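You operate a simulated robot arm through the tools that you are given. There is no shell and no other tool.

Carry out the task below with a simulated robot arm. There is one attempt and no reset: what you move stays moved.

JOB
Tip the pot's sand back into the sand tub, slide the tub to the rail and wipe the stain off.
Fine: put the pot and the white rag back. What is to be rubbed or washed off counts as gone when no trace of it is left.
Where things are to end (x, y in the base frame): tub within 40 mm of [770, -210].

The check looks at the end state, three seconds after you hand in, the way a careful person would. Anything else that was tipped, shoved, dropped, spilled or broken makes it a failure.

ROBOT AND FRAMES
A 6-joint arm with a two-finger parallel gripper, fixed in place. Base frame: the origin is on the floor under the middle of its stand, x ahead of it, y to its left, z up; the work surface is at about z = 760. Lengths are in mm, angles in rad, forces in N, time in s.
With the tool pointing down near the work surface it reaches from about 300 to 740 mm from the base axis. Its first joint turns from -1.152 to 1.152 rad. Payload 2.45 kg.
The tool frame sits at the grasp point between the pads (the TCP): z along the fingers, y along the line on which they close. The tips reach 24 mm beyond it. The gripper opens to 68 mm. The fingers are 17 mm wide and 10 mm thick; the gripper's body (40 by 70 mm) begins 41 mm behind the TCP.
Orientation is that of the tool frame in the base frame, as a unit quaternion [w, x, y, z]. With the fingers straight down and closing along the base's y, the tool's x points along the base's -x, its y along +y and its z along -z.

CONTROLS
- The arm moves only by the tool arm_command. Its argument "moves" is a list of rows, each an object of numbers (a shift or turn left out is 0, a gripper value left out holds the last): "x", "y", "z": the shift along the base's x, y, z in mm; "rx", "ry", "rz": the turn, a rotation vector about the base's x, y, z in rad; "gripper": the closure, from 0 (fully open) to 1 (shut). In form: [{"x": .., "y": .., "z": .., "rx": .., "ry": .., "rz": .., "gripper": ..}, ...]. A call has 1 to 20 rows; each row is the pose to reach, as a shift and turn from the pose commanded when the call began. A row lasts 0.2 s, in which the tool goes at most 50 mm and 0.15 rad; a call with a longer step from one row to the next is refused whole, and so is a gripper value outside its range. A pose out of reach is approached as far as the arm can. The call stops where the force on the tool passes 40 N (or 10 N more than at its start, if that is more) or the arm is blocked; 0.2 s more then pass. Each finger travels about 108 mm/s and halts on what it meets, pressing with about 25 N; the grip force reading is that of the motor and also rises with nothing between the fingers. The clock runs only during rows and for 0.2 s after the last one: add rows that repeat a pose to give the fingers time. It gives the time, the measured TCP pose, the force on the tool (base axes), the opening and the grip force at its end, in the units of the frame above (readings bear some noise), with the torque about the TCP (base axes, N m) and any sound that the robot's microphone picked up.
- Cameras (640 x 400 px; columns grow to the right, rows downward): "scene" is fixed at [156.1, 411.8, 1472.1]; the picture's right is [-0.82, -0.57, 0.00], its down [-0.33, 0.47, -0.82] and it looks along [0.47, -0.67, -0.57] (base axes); focal length 355 px, centre (320, 200). "wrist" rides on the gripper at [84, 11, -75] in the tool frame; the picture's right is [-0.13, 0.99, 0.00], its down [-0.60, -0.08, -0.79] and it looks along [-0.79, -0.10, 0.61] (tool axes); focal length 251 px, centre (320, 200). There is no depth. A picture from a camera that has moved, and an enlarged one, comes with that camera's place and axes in the base frame and with its lens. The place of the scene camera against the robot may be out by one fixed shift of up to 12 mm in any direction.
- camera(camera): a new picture of that camera. It takes no simulated time.
- zoom(camera, box): a new picture of the part [left, top, right, bottom] of that camera's present view, enlarged. It takes no simulated time.
- close_job(): hands the job in; it is judged then, once.

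Places have to be worked out from the pictures, the camera data and where the tool is seen. Open the gripper and draw the arm clear of the work before you hand the job in, unless the task says otherwise.

The tools are called as a command line: name --argument value ..., lists and objects as JSON in quotes. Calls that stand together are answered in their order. arm_command: Moves the arm, as the interface text tells. Its arguments: {"type":"object","properties":{"moves":{"type":"array","items":{"type":"object","properties":{"x":{"type":"number"},"y":{"type":"number"},"z":{"type":"number"},"rx":{"type":"number"},"ry":{"type":"number"},"rz":{"type":"number"},"gripper":{"type":"number"}}}}},"required":["moves"]} The other tools are called the same way: camera (camera) takes a picture; zoom (camera, box) takes an enlarged picture of a part of a camera's view; close_job () hands the job in.

At the start:

```text
time: 0.0
position: [496.6, 15.6, 1212.0]
orientation: [0.0, -0.001, 1.0, 0.0]
ft_force: [0.2, 0.3, -0.5]
moment: [0.03, 0.0, -0.01]
gripper_width: 67.9
finger_force: 0.0
```

scene: 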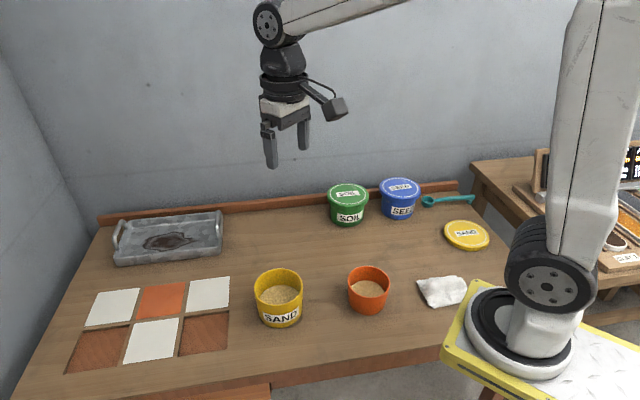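
wrist: 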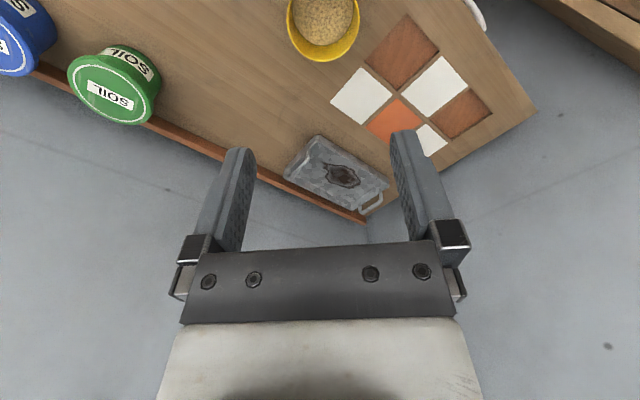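

I start by looking closer at the scene: the pots, the tray with the stain, the rag, and the rail.

zoom --camera "scene" --box '[80, 180, 280, 305]'

zoom --camera "scene" --box '[230, 230, 400, 336]'

zoom --camera "scene" --box '[310, 160, 510, 320]'

zoom --camera "scene" --box '[20, 260, 260, 400]'

```text
3.20 times, centred on (180, 242) of scene
camera zoom: at [156.1, 411.8, 1472.1], right [-0.82, -0.57, 0.0], down [-0.33, 0.47, -0.82], along [0.47, -0.67, -0.57], focal length 1136 px, centre (768, 64)
```

zoom: 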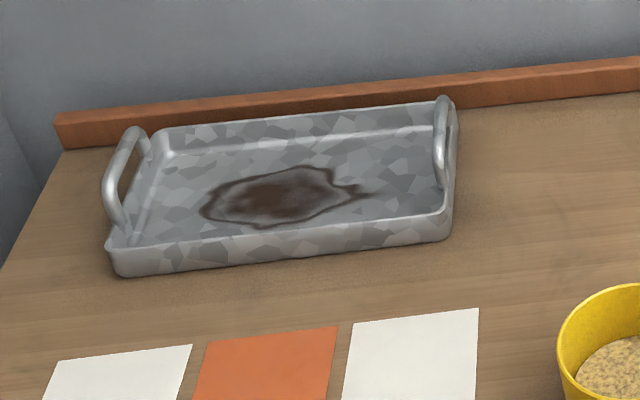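

```text
3.76 times, centred on (315, 283) of scene
camera zoom: at [156.1, 411.8, 1472.1], right [-0.82, -0.57, 0.0], down [-0.33, 0.47, -0.82], along [0.47, -0.67, -0.57], focal length 1336 px, centre (339, -112)
```

zoom: 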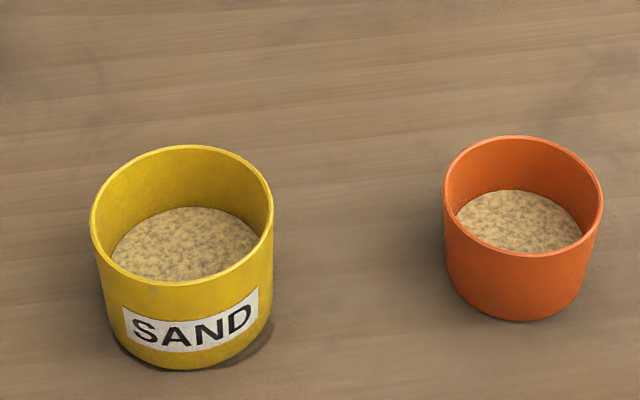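

```text
2.50 times, centred on (410, 240) of scene
camera zoom: at [156.1, 411.8, 1472.1], right [-0.82, -0.57, 0.0], down [-0.33, 0.47, -0.82], along [0.47, -0.67, -0.57], focal length 888 px, centre (95, 100)
```

zoom: 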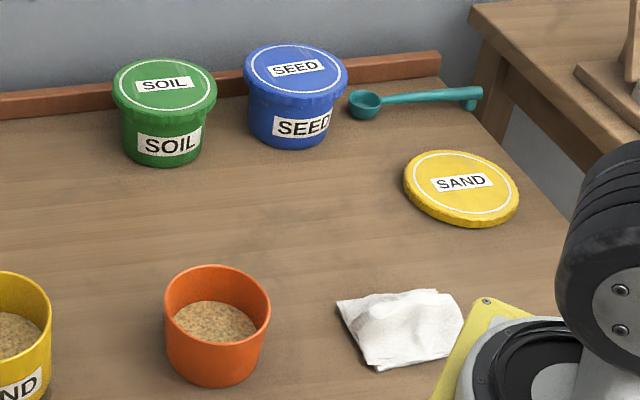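

```text
2.67 times, centred on (140, 330) of scene
camera zoom: at [156.1, 411.8, 1472.1], right [-0.82, -0.57, 0.0], down [-0.33, 0.47, -0.82], along [0.47, -0.67, -0.57], focal length 947 px, centre (800, -147)
```

zoom: 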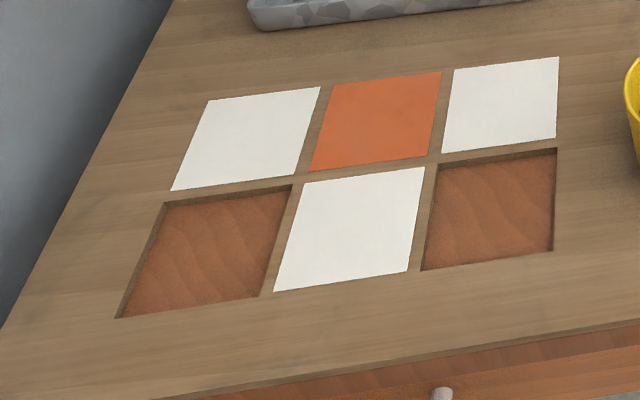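

The table is turned about 45° to the base: I judge the tub to be near (547, 17), the pot near (393, -130), the rag near (250, -272), and the stained tray far out near (980, 20). I'll move over the pot for a better wrist view.

arm_command --moves '[{"x": -21, "y": -18, "z": -26}, {"x": -42, "y": -36, "z": -52}, {"x": -63, "y": -54, "z": -78}, {"x": -84, "y": -72, "z": -104}, {"x": -105, "y": -90, "z": -130}, {"x": -126, "y": -108, "z": -156}, {"x": -147, "y": -126, "z": -182}, {"x": -166, "y": -146, "z": -212}]'

camera --camera "wrist"

camera --camera "scene"

```text
time: 1.8
position: [330.9, -126.4, 998.7]
orientation: [0.001, -0.001, 1.0, 0.0]
ft_force: [1.1, 1.0, -0.7]
moment: [0.01, 0.02, 0.05]
gripper_width: 68.1
finger_force: 0.0
```

```text
taken
camera wrist: at [244.7, -115.4, 1074.4], right [0.13, 0.99, 0.0], down [0.6, -0.08, 0.79], along [0.79, -0.1, -0.61], focal length 251 px, centre (320, 200)
```

wrist: 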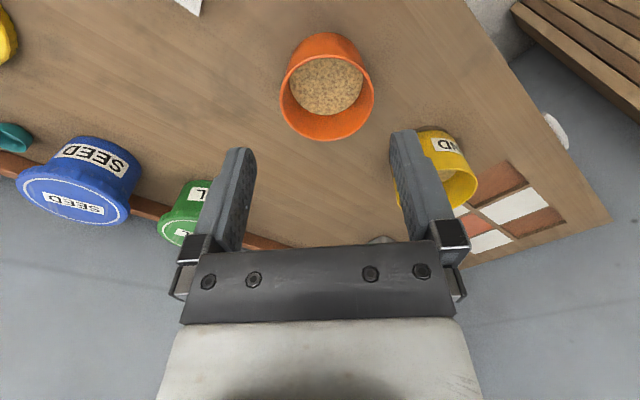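

```text
taken
```

scene: 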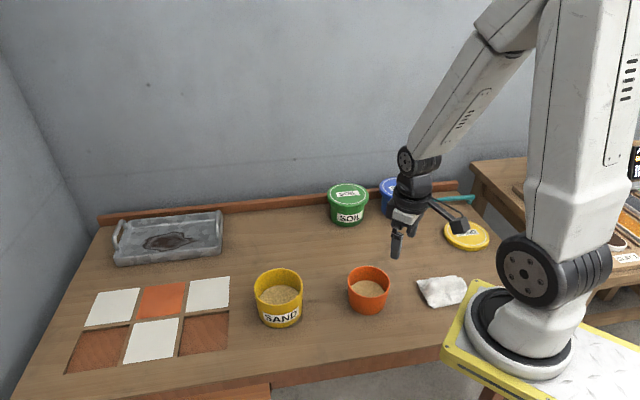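

The pot is well in view from the wrist; I enlarge it to measure its rim, wall and the sand level.

zoom --camera "wrist" --box '[260, 20, 396, 105]'

zoom --camera "wrist" --box '[260, 60, 396, 145]'

zoom --camera "scene" --box '[330, 250, 410, 320]'

```text
4.71 times, centred on (328, 62) of wrist
camera zoom: at [244.7, -115.4, 1074.4], right [0.13, 0.99, 0.0], down [0.6, -0.08, 0.79], along [0.79, -0.1, -0.61], focal length 1183 px, centre (282, 847)
```

zoom: 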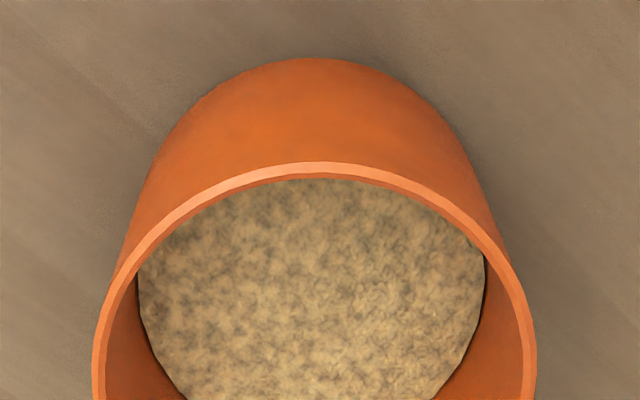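

```text
4.71 times, centred on (328, 102) of wrist
camera zoom: at [244.7, -115.4, 1074.4], right [0.13, 0.99, 0.0], down [0.6, -0.08, 0.79], along [0.79, -0.1, -0.61], focal length 1183 px, centre (282, 659)
```

zoom: 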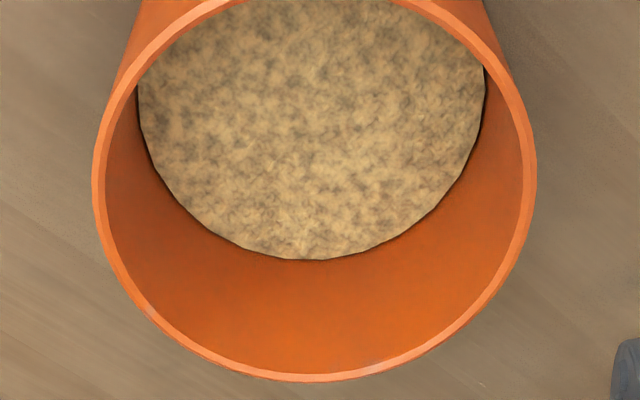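

```text
5.71 times, centred on (370, 285) of scene
camera zoom: at [156.0, 411.9, 1472.1], right [-0.82, -0.57, 0.0], down [-0.33, 0.47, -0.82], along [0.47, -0.67, -0.57], focal length 2028 px, centre (34, -286)
```

zoom: 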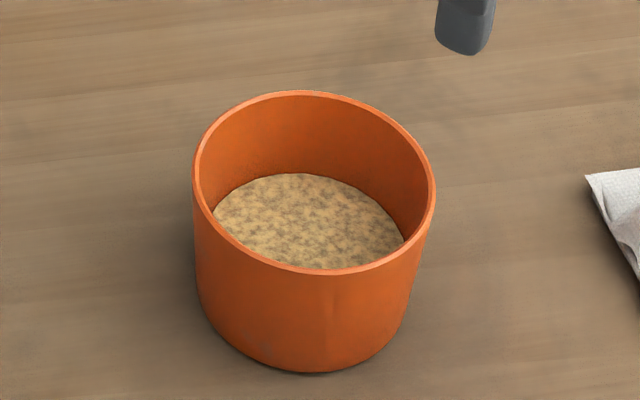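

The pot rim is about 98 mm across at z≈830 with sand near z≈785, so it must be held by its wall; I plan to grip the far wall (fingers closing along x) and pour back toward the robot. I turn the tool 90° and go above the far wall.

arm_command --moves '[{"rz": 0.143, "x": 10, "z": 0}, {"rz": 0.286, "x": 20}, {"rz": 0.429, "x": 30}, {"rz": 0.571, "x": 40}, {"rz": 0.714, "x": 50}, {"rz": 0.857, "x": 60}, {"rz": 1.0, "x": 70}, {"rz": 1.143, "x": 80}, {"rz": 1.286, "x": 90}, {"rz": 1.429, "x": 100, "z": -20}, {"rz": 1.5708, "x": 109, "z": -40}, {"rz": 1.5708, "x": 109, "z": -60}, {"rz": 1.5708, "x": 109, "z": -60}]'

camera --camera "wrist"

camera --camera "scene"

```text
time: 4.6
position: [438.0, -129.5, 939.5]
orientation: [0.0, 0.708, -0.706, 0.0]
ft_force: [0.4, 0.1, 0.1]
moment: [-0.02, -0.01, -0.01]
gripper_width: 67.9
finger_force: 0.1
```

```text
taken
camera wrist: at [427.0, -212.9, 1013.5], right [-0.99, 0.13, 0.0], down [0.08, 0.6, 0.79], along [0.1, 0.79, -0.61], focal length 251 px, centre (320, 200)
```

wrist: 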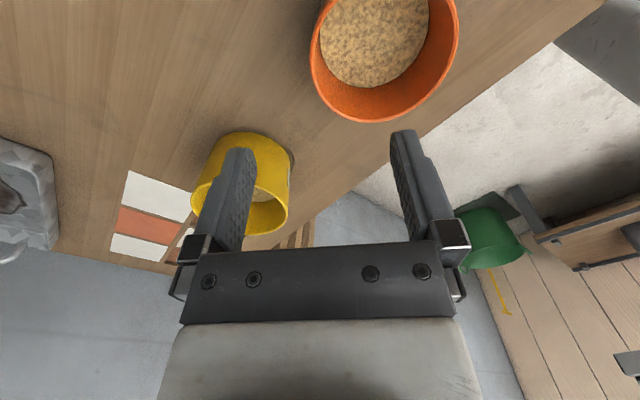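

```text
taken
```

scene: 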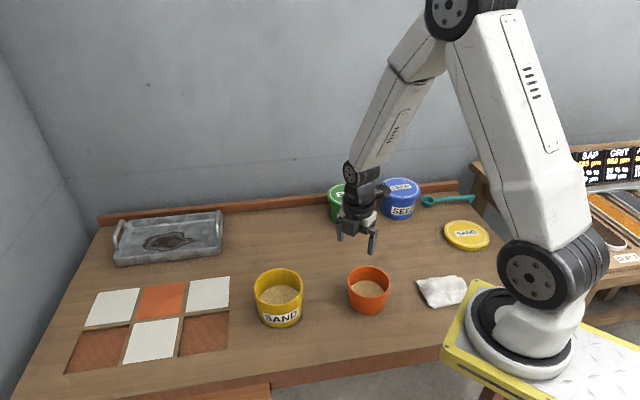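

The rotation worked cleanly; I zoom on the pot in this second view to triangulate its rim.

zoom --camera "wrist" --box '[296, 0, 476, 130]'

zoom --camera "wrist" --box '[180, 110, 310, 250]'

```text
3.08 times, centred on (386, 65) of wrist
camera zoom: at [427.0, -212.9, 1013.5], right [-0.99, 0.13, 0.0], down [0.08, 0.6, 0.79], along [0.1, 0.79, -0.61], focal length 774 px, centre (117, 615)
```

zoom: 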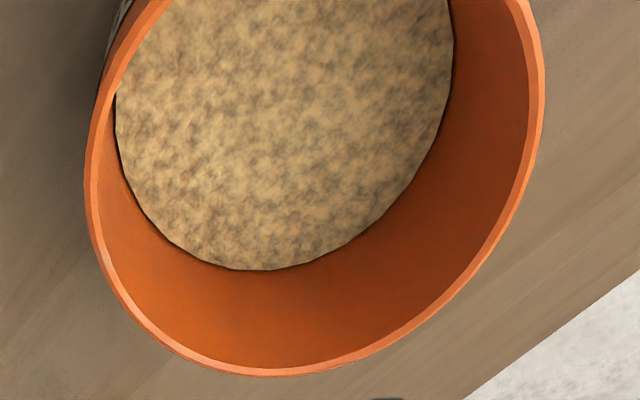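

```text
2.86 times, centred on (245, 180) of wrist
camera zoom: at [427.0, -212.9, 1013.5], right [-0.99, 0.13, 0.0], down [0.08, 0.6, 0.79], along [0.1, 0.79, -0.61], focal length 718 px, centre (534, 257)
```

zoom: 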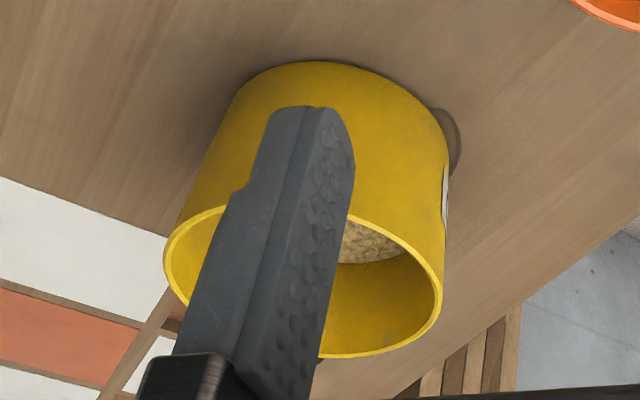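

Both views agree: pot centre ≈ (394.5, -127.3), rim z≈828, outer radius ≈50. I lower the open fingers around the far wall to TCP z≈818 and check before closing.

arm_command --moves '[{"x": 3, "y": 2.5, "z": -20}, {"x": 3, "y": 2.5, "z": -50}, {"x": 3, "y": 2.5, "z": -80}, {"x": 3, "y": 2.5, "z": -105}, {"x": 3, "y": 2.5, "z": -122}, {"x": 3, "y": 2.5, "z": -122}]'

camera --camera "wrist"

zoom --camera "scene" --box '[300, 200, 440, 320]'

```text
time: 6.0
position: [443.3, -127.4, 817.9]
orientation: [0.0, -0.707, 0.708, 0.001]
ft_force: [-0.2, 0.3, 0.5]
moment: [0.01, 0.0, 0.02]
gripper_width: 67.7
finger_force: 0.1
```

```text
taken
camera wrist: at [431.3, -210.3, 893.2], right [-0.99, 0.13, 0.0], down [0.08, 0.6, 0.79], along [0.1, 0.79, -0.61], focal length 251 px, centre (320, 200)
```

wrist: 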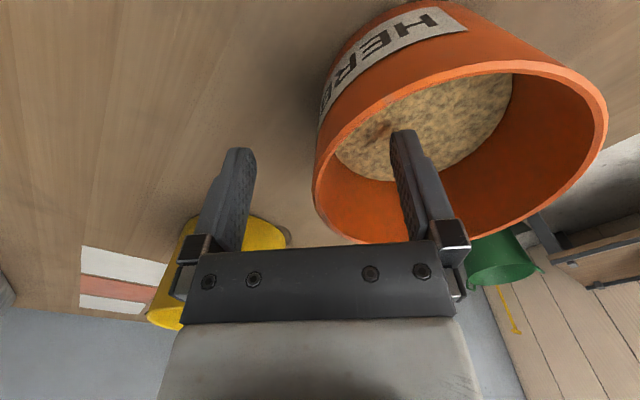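

```text
3.33 times, centred on (370, 260) of scene
camera zoom: at [156.1, 411.8, 1472.1], right [-0.82, -0.57, 0.0], down [-0.33, 0.47, -0.82], along [0.47, -0.67, -0.57], focal length 1183 px, centre (153, 0)
```

zoom: 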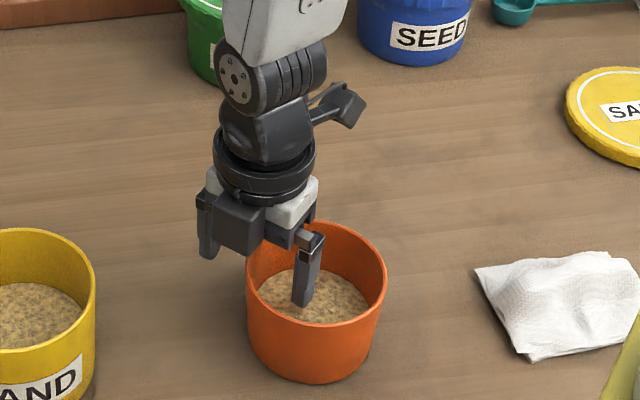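

One finger is inside the pot above the sand and the other outside the wall. I close the grip.

arm_command --moves '[{"gripper": 0.8}, {"gripper": 1.0}, {"gripper": 1.0}, {"gripper": 1.0}, {"gripper": 1.0}]'

camera --camera "wrist"

zoom --camera "scene" --box '[300, 200, 440, 320]'

```text
time: 7.2
position: [443.4, -127.1, 818.4]
orientation: [0.0, -0.707, 0.707, 0.0]
ft_force: [-2.3, 3.5, 9.2]
moment: [0.17, 0.95, -0.23]
gripper_width: 7.1
finger_force: 25.0
```

```text
taken
camera wrist: at [430.9, -210.1, 893.5], right [-0.99, 0.13, 0.0], down [0.08, 0.6, 0.79], along [0.1, 0.79, -0.61], focal length 251 px, centre (320, 200)
```

wrist: 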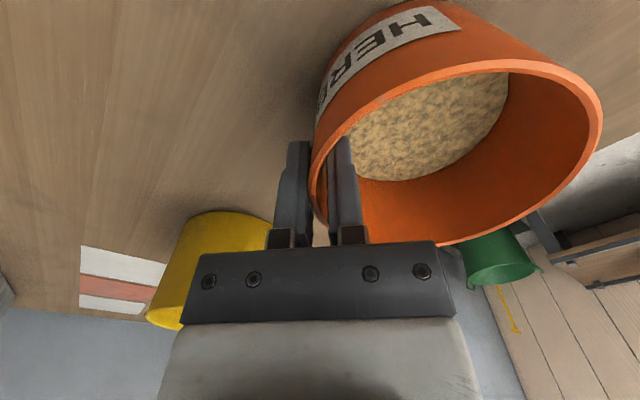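

```text
3.33 times, centred on (370, 260) of scene
camera zoom: at [155.9, 412.0, 1472.1], right [-0.82, -0.57, 0.0], down [-0.33, 0.47, -0.82], along [0.47, -0.67, -0.57], focal length 1183 px, centre (153, 0)
```

zoom: 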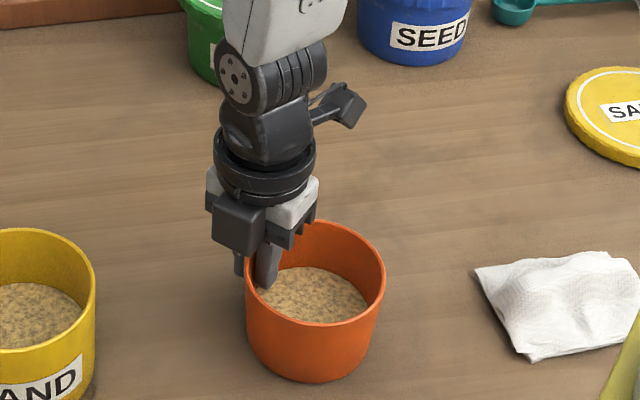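

Grip holds at 7.1 mm with 25 N on the wall. I lift the pot straight up slowly and check for tilt or slipping.

arm_command --moves '[{"z": 5}, {"z": 15}, {"z": 30}, {"z": 50}, {"z": 75}, {"z": 100}, {"z": 125}, {"z": 150}, {"z": 170}, {"z": 170}]'

camera --camera "wrist"

camera --camera "scene"

```text
time: 9.4
position: [442.6, -126.5, 988.4]
orientation: [0.001, 0.707, -0.707, 0.0]
ft_force: [0.5, -0.4, -2.3]
moment: [0.02, -0.07, 0.02]
gripper_width: 4.7
finger_force: 25.0
```

```text
taken
camera wrist: at [430.2, -209.9, 1064.0], right [-0.99, 0.13, 0.0], down [0.08, 0.6, 0.79], along [0.1, 0.79, -0.61], focal length 251 px, centre (320, 200)
```

wrist: 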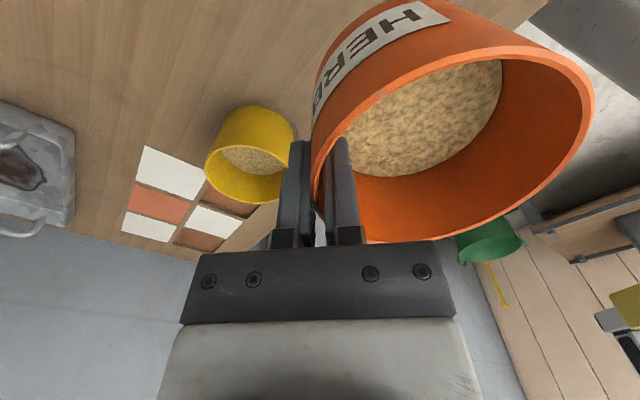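

```text
taken
```

scene: 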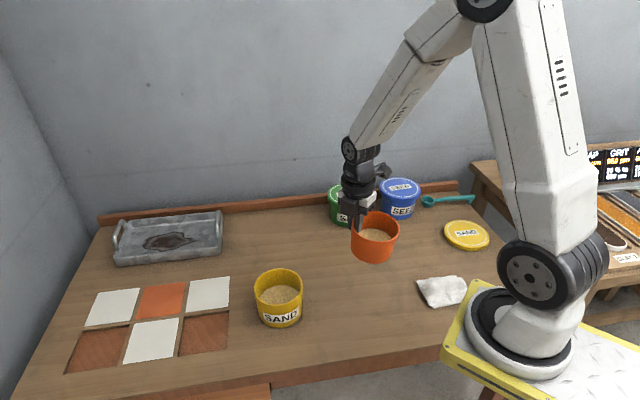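

The pot is firmly held and level. Now I measure the tub in this wrist view before tilting.

zoom --camera "wrist" --box '[190, 90, 320, 215]'

zoom --camera "scene" --box '[240, 255, 320, 335]'

```text
3.20 times, centred on (255, 152) of wrist
camera zoom: at [430.2, -209.9, 1064.0], right [-0.99, 0.13, 0.0], down [0.08, 0.6, 0.79], along [0.1, 0.79, -0.61], focal length 805 px, centre (528, 352)
```

zoom: 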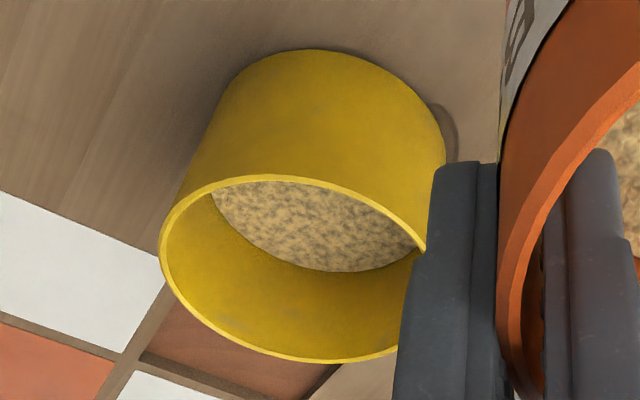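

```text
5.00 times, centred on (280, 295) of scene
camera zoom: at [156.1, 411.8, 1472.1], right [-0.82, -0.57, 0.0], down [-0.33, 0.47, -0.82], along [0.47, -0.67, -0.57], focal length 1775 px, centre (520, -275)
```

zoom: 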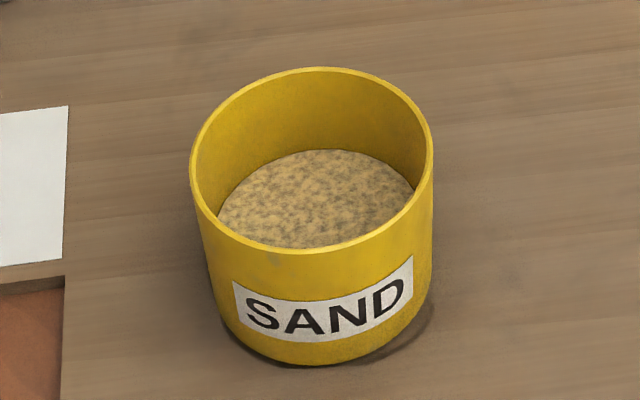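

The tub: centre ≈ (550, 15), rim z≈845, outer radius ≈54; a dark smear also peeks out from under it. I carry the pot level to beyond the tub so its near lip is over the tub.

arm_command --moves '[{"x": 20, "y": 14, "z": 5}, {"x": 50, "y": 33, "z": 10}, {"x": 80, "y": 53, "z": 15}, {"x": 112, "y": 73, "z": 20}, {"x": 144, "y": 94, "z": 20}, {"x": 176, "y": 115, "z": 20}, {"x": 202, "y": 131, "z": 20}, {"x": 217, "y": 141, "z": 20}, {"x": 217, "y": 141, "z": 20}]'

camera --camera "scene"

camera --camera "wrist"

```text
time: 11.4
position: [660.9, 16.0, 1005.8]
orientation: [0.0, 0.707, -0.707, -0.001]
ft_force: [-0.3, 0.3, -2.6]
moment: [-0.01, -0.11, -0.04]
gripper_width: 4.9
finger_force: 24.9
```

```text
taken
```

scene: 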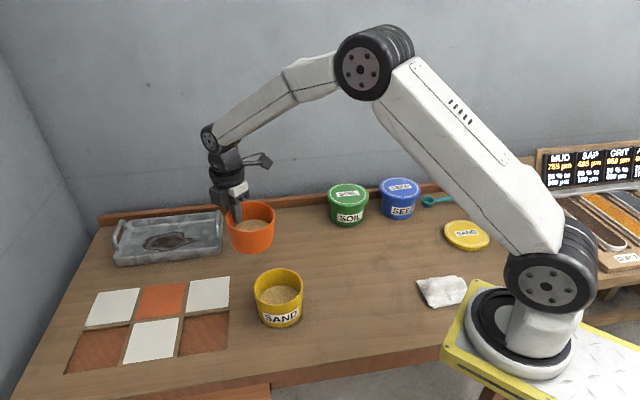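

```text
taken
camera wrist: at [647.7, -68.2, 1082.7], right [-0.99, 0.13, 0.0], down [0.08, 0.6, 0.79], along [0.1, 0.79, -0.61], focal length 251 px, centre (320, 200)
```

wrist: 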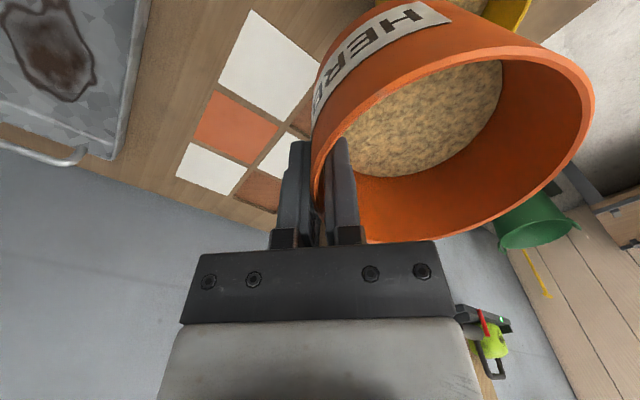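

The bench sign at right lists "MUD / SAP / GRIT", which may be relevant to the stain; I zoom in on it.

zoom --camera "scene" --box '[530, 140, 640, 210]'

zoom --camera "scene" --box '[560, 180, 640, 280]'

zoom --camera "scene" --box '[190, 180, 330, 340]'

```text
5.71 times, centred on (585, 175) of scene
camera zoom: at [156.1, 411.9, 1472.1], right [-0.82, -0.57, 0.0], down [-0.33, 0.47, -0.82], along [0.47, -0.67, -0.57], focal length 2028 px, centre (-1194, 343)
```

zoom: 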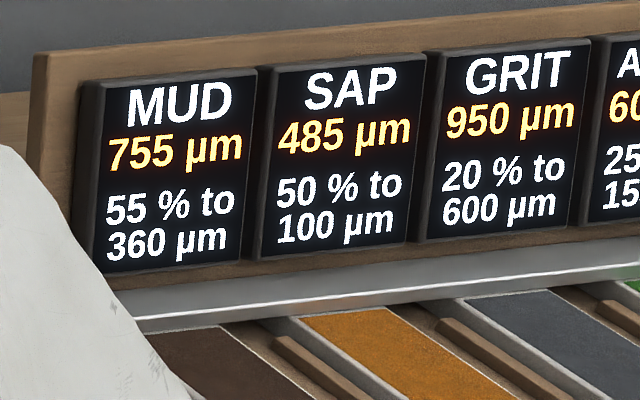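

```text
4.00 times, centred on (600, 230) of scene
camera zoom: at [156.1, 411.9, 1472.1], right [-0.82, -0.57, 0.0], down [-0.33, 0.47, -0.82], along [0.47, -0.67, -0.57], focal length 1420 px, centre (-800, 80)
```

zoom: 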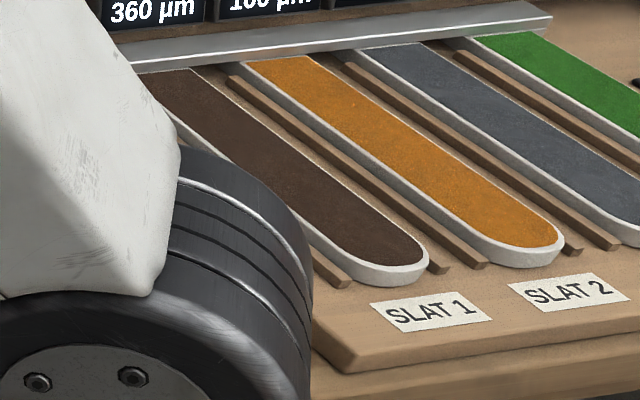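

```text
2.50 times, centred on (260, 260) of scene
camera zoom: at [156.1, 411.9, 1472.1], right [-0.82, -0.57, 0.0], down [-0.33, 0.47, -0.82], along [0.47, -0.67, -0.57], focal length 888 px, centre (470, 50)
```

zoom: 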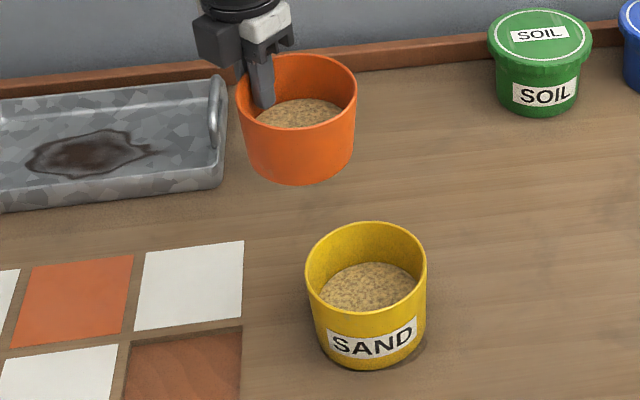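

That sign belongs to another station and isn't relevant here. I now tilt the pot toward the robot to 45° with its lip held over the tub's middle, and look.

arm_command --moves '[{"x": -3, "z": -2, "ry": -0.13}, {"x": -5, "z": -7, "ry": -0.26}, {"x": -7, "z": -12, "ry": -0.39}, {"x": -12, "z": -19, "ry": -0.52}, {"x": -17.5, "z": -27, "ry": -0.65}, {"x": -25, "z": -34, "ry": -0.78}, {"x": -25, "z": -34, "ry": -0.78}]'

zoom --camera "scene" --box '[160, 140, 360, 340]'

camera --camera "wrist"

```text
time: 13.0
position: [634.4, 12.9, 973.3]
orientation: [0.269, -0.654, 0.654, -0.269]
ft_force: [-0.5, 0.4, -2.3]
moment: [0.03, 0.0, -0.01]
gripper_width: 4.4
finger_force: 25.1
out of reach, approached as far as the arm can: row 5
```

```text
2.00 times, centred on (260, 240) of scene
camera zoom: at [156.1, 411.8, 1472.1], right [-0.82, -0.57, 0.0], down [-0.33, 0.47, -0.82], along [0.47, -0.67, -0.57], focal length 710 px, centre (440, 120)
```

zoom: 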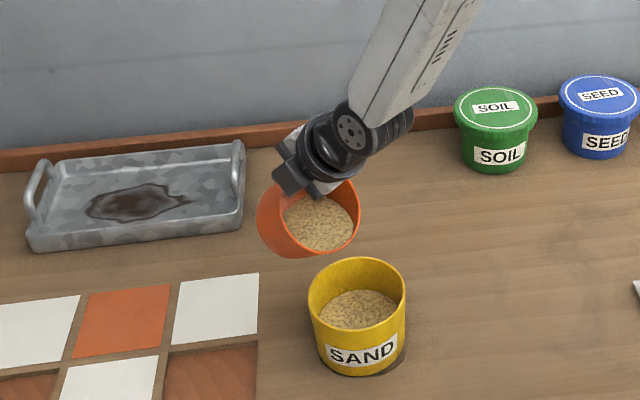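

```text
taken
camera wrist: at [572.4, -69.4, 1020.2], right [-0.7, 0.13, -0.7], down [-0.5, 0.6, 0.62], along [0.5, 0.79, -0.36], focal length 251 px, centre (320, 200)
```

wrist: 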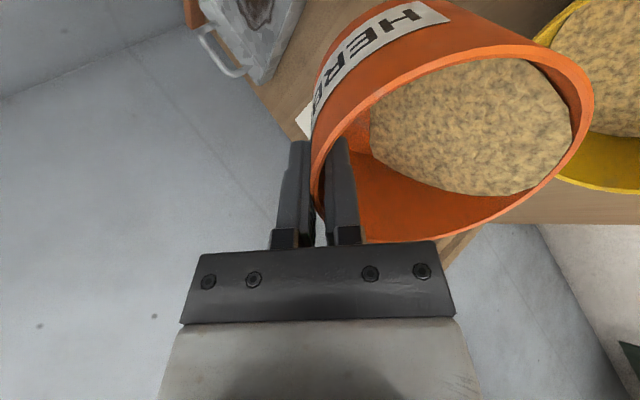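

The sand surface is nearly at the lip, right above the tub. One row briefly passed a wrist-aligned posture but the pose is good now; I continue tilting slowly to about 75° holding the lip over the tub.

arm_command --moves '[{"x": -4, "y": 1, "z": 1, "ry": -0.065}, {"x": -8.2, "y": 1, "z": 1.7, "ry": -0.13}, {"x": -13, "y": 1, "z": 3.2, "ry": -0.195}, {"x": -17.8, "y": 1, "z": 4.7, "ry": -0.26}, {"x": -23, "y": 1, "z": 4.6, "ry": -0.325}, {"x": -28.3, "y": 1, "z": 4.5, "ry": -0.39}, {"x": -28.3, "y": 1, "z": 4.5, "ry": -0.39}, {"x": -28.3, "y": 1, "z": 4.5, "ry": -0.39}]'

zoom --camera "scene" --box '[160, 140, 360, 340]'

camera --camera "wrist"

```text
time: 14.8
position: [607.0, 14.9, 978.0]
orientation: [0.391, -0.59, 0.59, -0.39]
ft_force: [0.3, 0.7, -1.6]
moment: [0.01, 0.04, -0.01]
gripper_width: 4.5
finger_force: 25.2
```

```text
2.00 times, centred on (260, 240) of scene
camera zoom: at [156.1, 411.8, 1472.1], right [-0.82, -0.57, 0.0], down [-0.33, 0.47, -0.82], along [0.47, -0.67, -0.57], focal length 710 px, centre (440, 120)
```

zoom: 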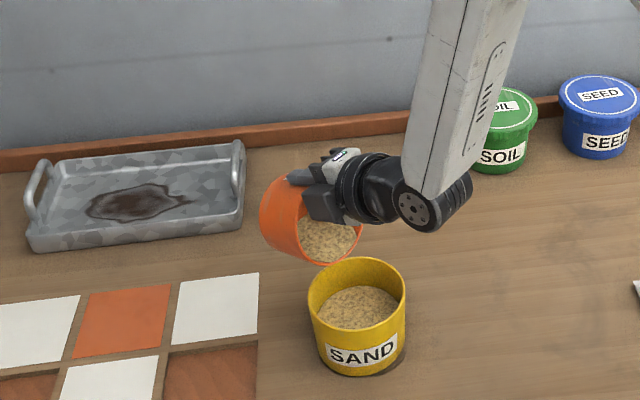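

```text
taken
camera wrist: at [532.0, -68.3, 997.6], right [-0.39, 0.13, -0.91], down [-0.7, 0.6, 0.38], along [0.6, 0.79, -0.14], focal length 251 px, centre (320, 200)
```

wrist: 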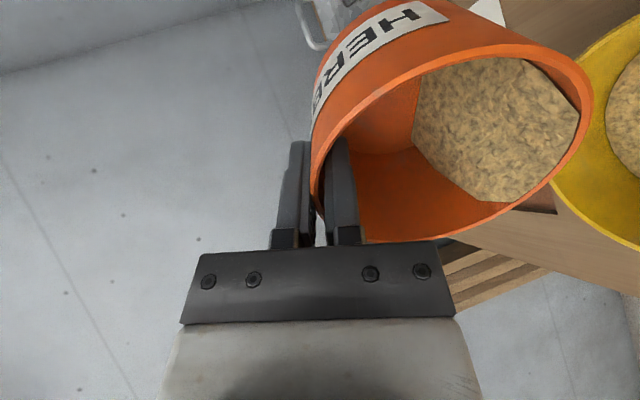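

Some sand appears to have left the pot (weight reading lower). I keep tilting to about 97°, lowering the lip a little.

arm_command --moves '[{"x": -5.7, "z": -0.8, "ry": -0.065}, {"x": -11.4, "z": -1.7, "ry": -0.13}, {"x": -17.3, "z": -2.8, "ry": -0.195}, {"x": -23.3, "z": -3.9, "ry": -0.26}, {"x": -29.5, "z": -3.7, "ry": -0.325}, {"x": -35.7, "z": -3.5, "ry": -0.39}, {"x": -42, "z": -4.7, "ry": -0.455}, {"x": -48.2, "z": -6, "ry": -0.52}, {"x": -48.2, "z": -6, "ry": -0.52}, {"x": -48.2, "z": -6, "ry": -0.52}]'

zoom --camera "scene" --box '[160, 140, 360, 340]'

camera --camera "wrist"

```text
time: 17.0
position: [558.2, 15.2, 971.8]
orientation: [-0.528, 0.47, -0.47, 0.529]
ft_force: [-0.3, -0.1, -0.5]
moment: [0.01, 0.0, 0.0]
gripper_width: 4.3
finger_force: 25.2
```

```text
2.00 times, centred on (260, 240) of scene
camera zoom: at [156.1, 411.8, 1472.1], right [-0.82, -0.57, 0.0], down [-0.33, 0.47, -0.82], along [0.47, -0.67, -0.57], focal length 710 px, centre (440, 120)
```

zoom: 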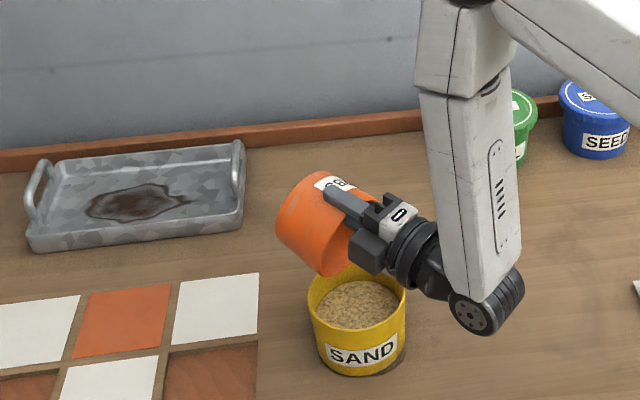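

```text
taken
camera wrist: at [483.5, -68.4, 952.2], right [0.12, 0.13, -0.98], down [-0.8, 0.6, -0.02], along [0.59, 0.79, 0.17], focal length 251 px, centre (320, 200)
```

wrist: 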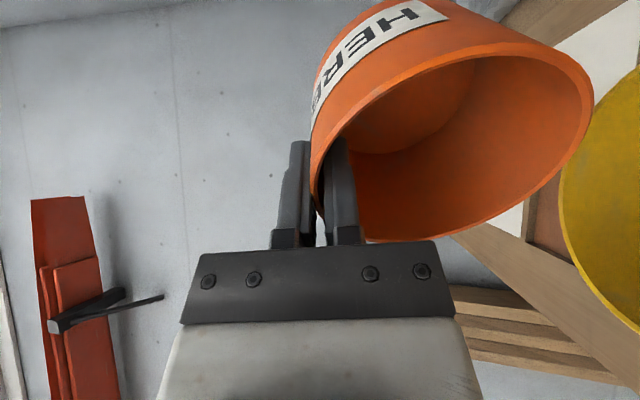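

The pot looks empty and the tub's level has risen. I zoom in to confirm no residue and no spill.

zoom --camera "wrist" --box '[300, 0, 620, 245]'

zoom --camera "scene" --box '[270, 220, 390, 340]'

```text
1.63 times, centred on (460, 122) of wrist
camera zoom: at [483.5, -68.4, 952.2], right [0.12, 0.13, -0.98], down [-0.8, 0.6, -0.02], along [0.59, 0.79, 0.17], focal length 410 px, centre (91, 326)
```

zoom: 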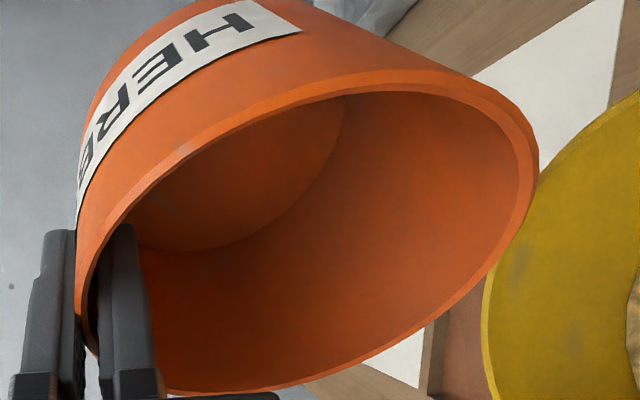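

```text
3.33 times, centred on (330, 280) of scene
camera zoom: at [156.1, 411.8, 1472.1], right [-0.82, -0.57, 0.0], down [-0.33, 0.47, -0.82], along [0.47, -0.67, -0.57], focal length 1183 px, centre (287, -67)
```

zoom: 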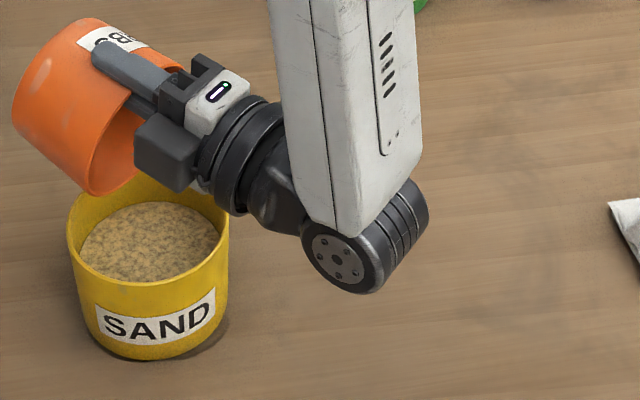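

The pot is visibly empty and nothing lies on the table. I tip a bit further to shed any last grains, then rise clear of the tub.

arm_command --moves '[{"x": -11.5, "z": -3, "ry": -0.13}, {"x": -22.7, "z": -6.6, "ry": -0.26}, {"x": -22.7, "z": -6.6, "ry": -0.26}, {"x": -22.7, "z": -6.6, "ry": -0.26}, {"x": -11.5, "z": -3, "ry": -0.13}, {"x": 0, "z": 0, "ry": 0}, {"x": 0, "z": 25, "ry": 0}, {"x": 0, "z": 60, "ry": 0.0}, {"x": 0, "z": 80, "ry": 0.13}, {"x": 0, "z": 80, "ry": 0.26}, {"x": 0, "z": 80, "ry": 0.26}]'

zoom --camera "scene" --box '[160, 140, 360, 340]'

camera --camera "wrist"

```text
time: 19.4
position: [558.0, 12.5, 1052.5]
orientation: [-0.463, 0.535, -0.534, 0.463]
ft_force: [1.0, 0.2, -1.3]
moment: [-0.03, 0.03, 0.0]
gripper_width: 4.3
finger_force: 24.8
out of reach, approached as far as the arm can: row 2, 3, 4
```

```text
2.00 times, centred on (260, 240) of scene
camera zoom: at [156.1, 411.8, 1472.1], right [-0.82, -0.57, 0.0], down [-0.33, 0.47, -0.82], along [0.47, -0.67, -0.57], focal length 710 px, centre (440, 120)
```

zoom: 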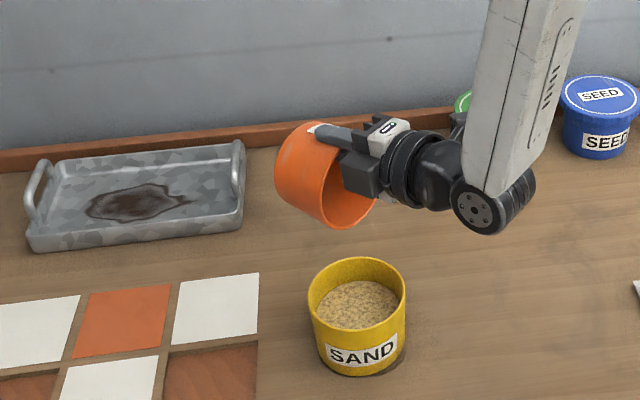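

```text
taken
camera wrist: at [480.5, -69.3, 1052.3], right [-0.14, 0.13, -0.98], down [-0.77, 0.6, 0.19], along [0.62, 0.79, 0.01], focal length 251 px, centre (320, 200)
```

wrist: 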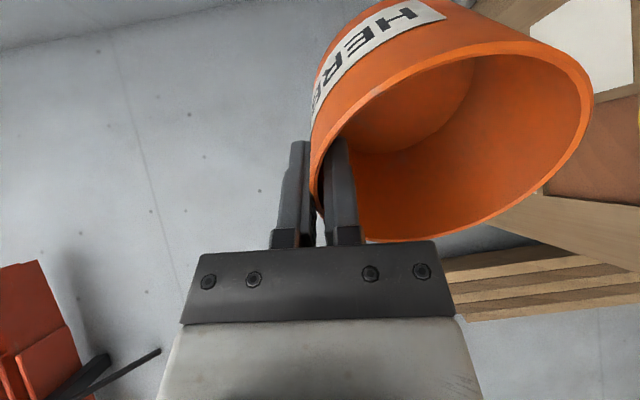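

Pot is empty and clear above the tub. I turn it back upright here.

arm_command --moves '[{"ry": 0.13}, {"ry": 0.26}, {"ry": 0.39}, {"ry": 0.52}, {"ry": 0.65}, {"ry": 0.78}, {"ry": 0.91}, {"ry": 1.04}, {"ry": 1.17}, {"ry": 1.3}, {"ry": 1.43}, {"ry": 1.43}]'

camera --camera "scene"

camera --camera "wrist"

```text
time: 22.0
position: [558.8, 13.7, 1051.6]
orientation: [-0.001, -0.707, 0.707, 0.001]
ft_force: [0.2, 0.7, -1.3]
moment: [0.03, -0.03, -0.01]
gripper_width: 3.8
finger_force: 24.8
```

```text
taken
```

scene: 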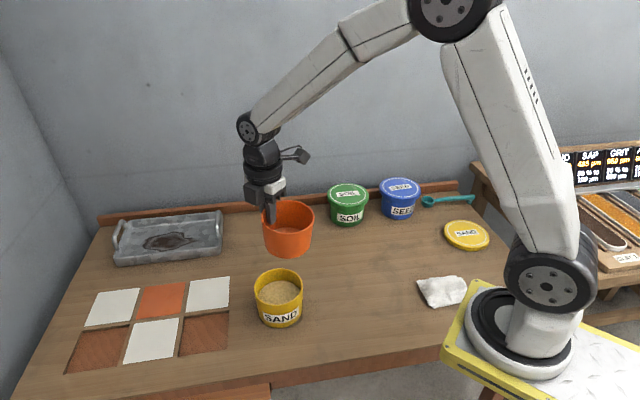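

```text
taken
camera wrist: at [546.2, -68.1, 1127.8], right [-0.99, 0.13, 0.0], down [0.08, 0.6, 0.79], along [0.1, 0.79, -0.61], focal length 251 px, centre (320, 200)
```

wrist: 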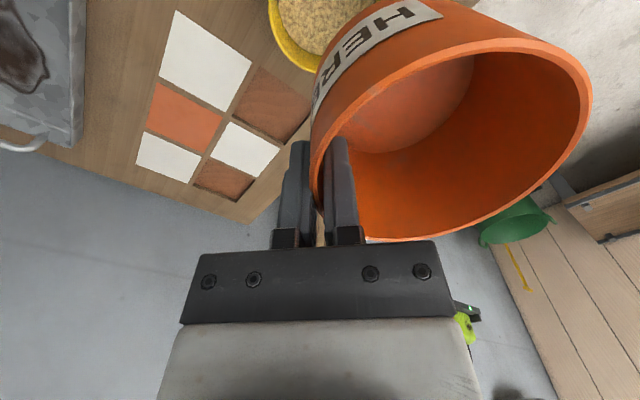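

The pot is upright and empty. I zoom in to see how much it leans in the grip before setting it down.

zoom --camera "scene" --box '[240, 180, 340, 270]'

zoom --camera "wrist" --box '[300, 0, 620, 250]'

```text
4.44 times, centred on (290, 225) of scene
camera zoom: at [156.1, 411.8, 1472.1], right [-0.82, -0.57, 0.0], down [-0.33, 0.47, -0.82], along [0.47, -0.67, -0.57], focal length 1578 px, centre (453, 89)
```

zoom: 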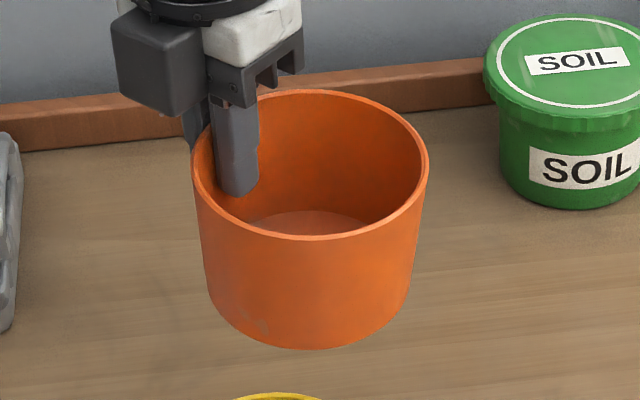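

```text
1.60 times, centred on (460, 125) of wrist
camera zoom: at [546.2, -68.1, 1127.8], right [-0.99, 0.13, 0.0], down [0.08, 0.6, 0.79], along [0.1, 0.79, -0.61], focal length 402 px, centre (96, 320)
```

zoom: 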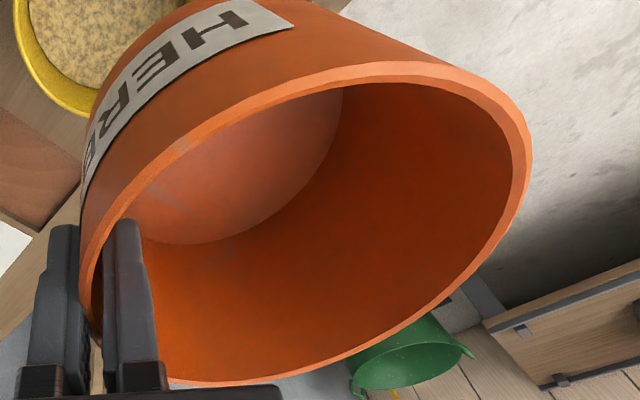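

The lean is only about 2–3°, which I'll correct slightly. I carry the pot back above its original spot.

arm_command --moves '[{"x": -15, "y": -18, "z": -5}, {"x": -35, "y": -42, "z": -20}, {"x": -57, "y": -69, "z": -45}, {"x": -79, "y": -96, "z": -72}, {"x": -100, "y": -121, "z": -105, "ry": 0.02}, {"x": -112, "y": -136, "z": -140, "ry": 0.04}, {"x": -117, "y": -142, "z": -172.5, "ry": 0.04}, {"x": -117, "y": -142, "z": -190, "ry": 0.04}, {"x": -117, "y": -142, "z": -190, "ry": 0.04}]'

zoom --camera "scene" --box '[300, 200, 440, 320]'

```text
time: 24.0
position: [441.3, -127.3, 859.4]
orientation: [-0.015, -0.707, 0.707, 0.014]
ft_force: [0.0, 0.9, -1.2]
moment: [0.02, -0.04, -0.02]
gripper_width: 3.8
finger_force: 24.8
```

```text
3.33 times, centred on (370, 260) of scene
camera zoom: at [156.1, 411.8, 1472.1], right [-0.82, -0.57, 0.0], down [-0.33, 0.47, -0.82], along [0.47, -0.67, -0.57], focal length 1183 px, centre (153, 0)
```

zoom: 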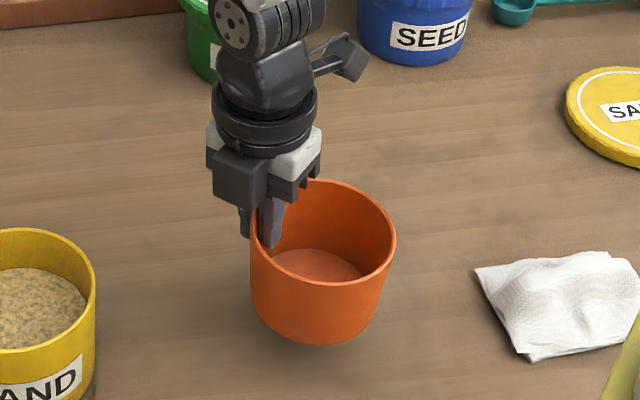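

The pot still leans a few degrees toward the robot, so I add a bit more correction and lower it to just above the table.

arm_command --moves '[{"z": -8, "ry": 0.025}, {"z": -18, "ry": 0.05}, {"z": -28, "ry": 0.05}, {"z": -36, "ry": 0.05}, {"z": -40, "ry": 0.05}, {"z": -40, "ry": 0.05}]'

zoom --camera "scene" --box '[300, 200, 440, 320]'

camera --camera "wrist"

```text
time: 25.4
position: [441.8, -127.1, 820.9]
orientation: [-0.032, -0.706, 0.706, 0.032]
ft_force: [1.1, -0.3, -0.2]
moment: [0.0, -0.04, -0.01]
gripper_width: 3.8
finger_force: 24.9
```

```text
3.33 times, centred on (370, 260) of scene
camera zoom: at [156.1, 411.8, 1472.1], right [-0.82, -0.57, 0.0], down [-0.33, 0.47, -0.82], along [0.47, -0.67, -0.57], focal length 1183 px, centre (153, 0)
```

zoom: 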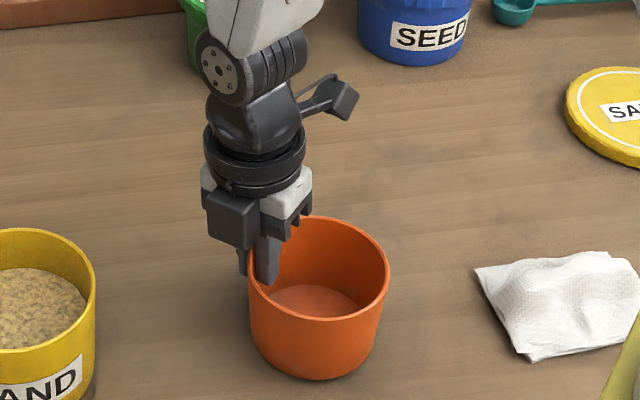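

```text
taken
camera wrist: at [436.5, -210.1, 897.9], right [-0.99, 0.13, 0.09], down [0.15, 0.6, 0.78], along [0.05, 0.79, -0.62], focal length 251 px, centre (320, 200)
```

wrist: 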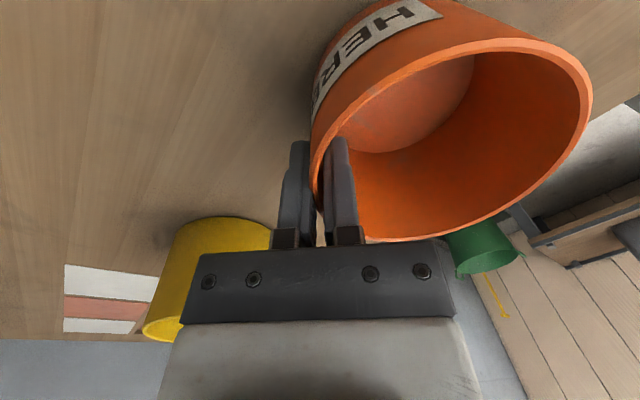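

It looks close to level and nearly touching. I step down a millimetre or so at a time watching the force.

arm_command --moves '[{"z": -1}, {"z": -2}, {"z": -3}, {"z": -3}]'

```text
time: 26.4
position: [441.2, -127.5, 819.5]
orientation: [0.032, 0.707, -0.706, -0.032]
ft_force: [-1.0, 0.8, 8.0]
moment: [-0.16, 0.17, -0.05]
gripper_width: 4.0
finger_force: 25.0
```

The table now carries it (8 N upward). I open the fingers.

arm_command --moves '[{"gripper": 0.5}, {"gripper": 0.2}, {"gripper": 0.1}, {"gripper": 0.1}]'

zoom --camera "scene" --box '[300, 200, 440, 320]'

camera --camera "wrist"

```text
time: 27.4
position: [442.5, -126.1, 819.0]
orientation: [0.033, 0.707, -0.706, -0.032]
ft_force: [0.3, 0.3, -1.1]
moment: [0.03, -0.02, 0.01]
gripper_width: 60.8
finger_force: 0.0
```

```text
3.33 times, centred on (370, 260) of scene
camera zoom: at [156.1, 411.8, 1472.1], right [-0.82, -0.57, 0.0], down [-0.33, 0.47, -0.82], along [0.47, -0.67, -0.57], focal length 1183 px, centre (153, 0)
```

zoom: 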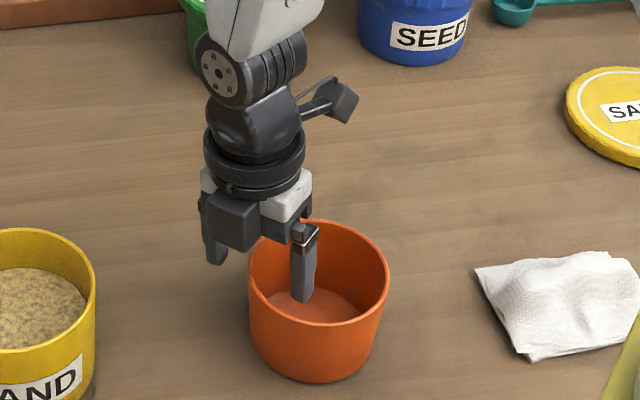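

```text
taken
camera wrist: at [436.4, -210.0, 895.4], right [-0.99, 0.13, 0.09], down [0.15, 0.6, 0.78], along [0.05, 0.79, -0.62], focal length 251 px, centre (320, 200)
```

wrist: 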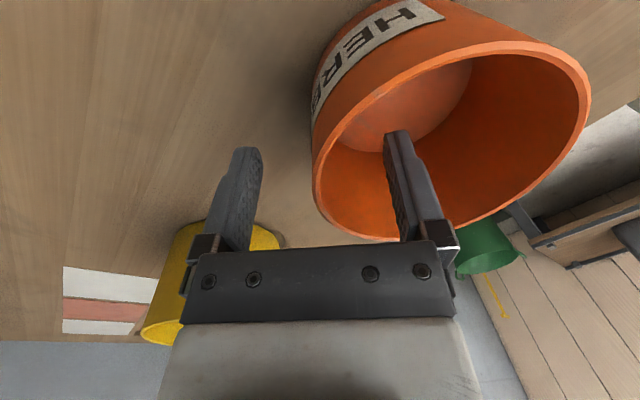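

The pot stands upright within about 2 mm of its original spot. I lift straight out of it and level the tool, opening fully.

arm_command --moves '[{"z": 15, "gripper": 0.1}, {"z": 40}, {"z": 75}, {"z": 110, "ry": -0.045, "gripper": 0.0}, {"z": 150, "ry": -0.09}, {"z": 150, "ry": -0.09}]'

zoom --camera "scene" --box '[240, 180, 440, 340]'

```text
time: 28.8
position: [440.2, -126.7, 970.6]
orientation: [0.0, -0.707, 0.707, 0.0]
ft_force: [0.0, 0.4, 0.3]
moment: [-0.03, 0.01, 0.01]
gripper_width: 68.1
finger_force: 0.1
```

```text
2.50 times, centred on (340, 260) of scene
camera zoom: at [156.0, 411.9, 1472.1], right [-0.82, -0.57, 0.0], down [-0.33, 0.47, -0.82], along [0.47, -0.67, -0.57], focal length 888 px, centre (270, 50)
```

zoom: 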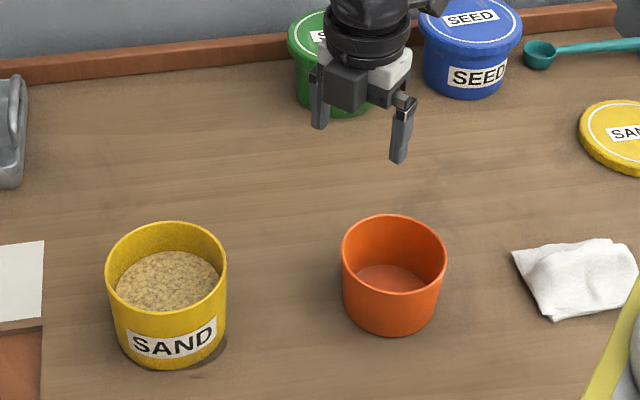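

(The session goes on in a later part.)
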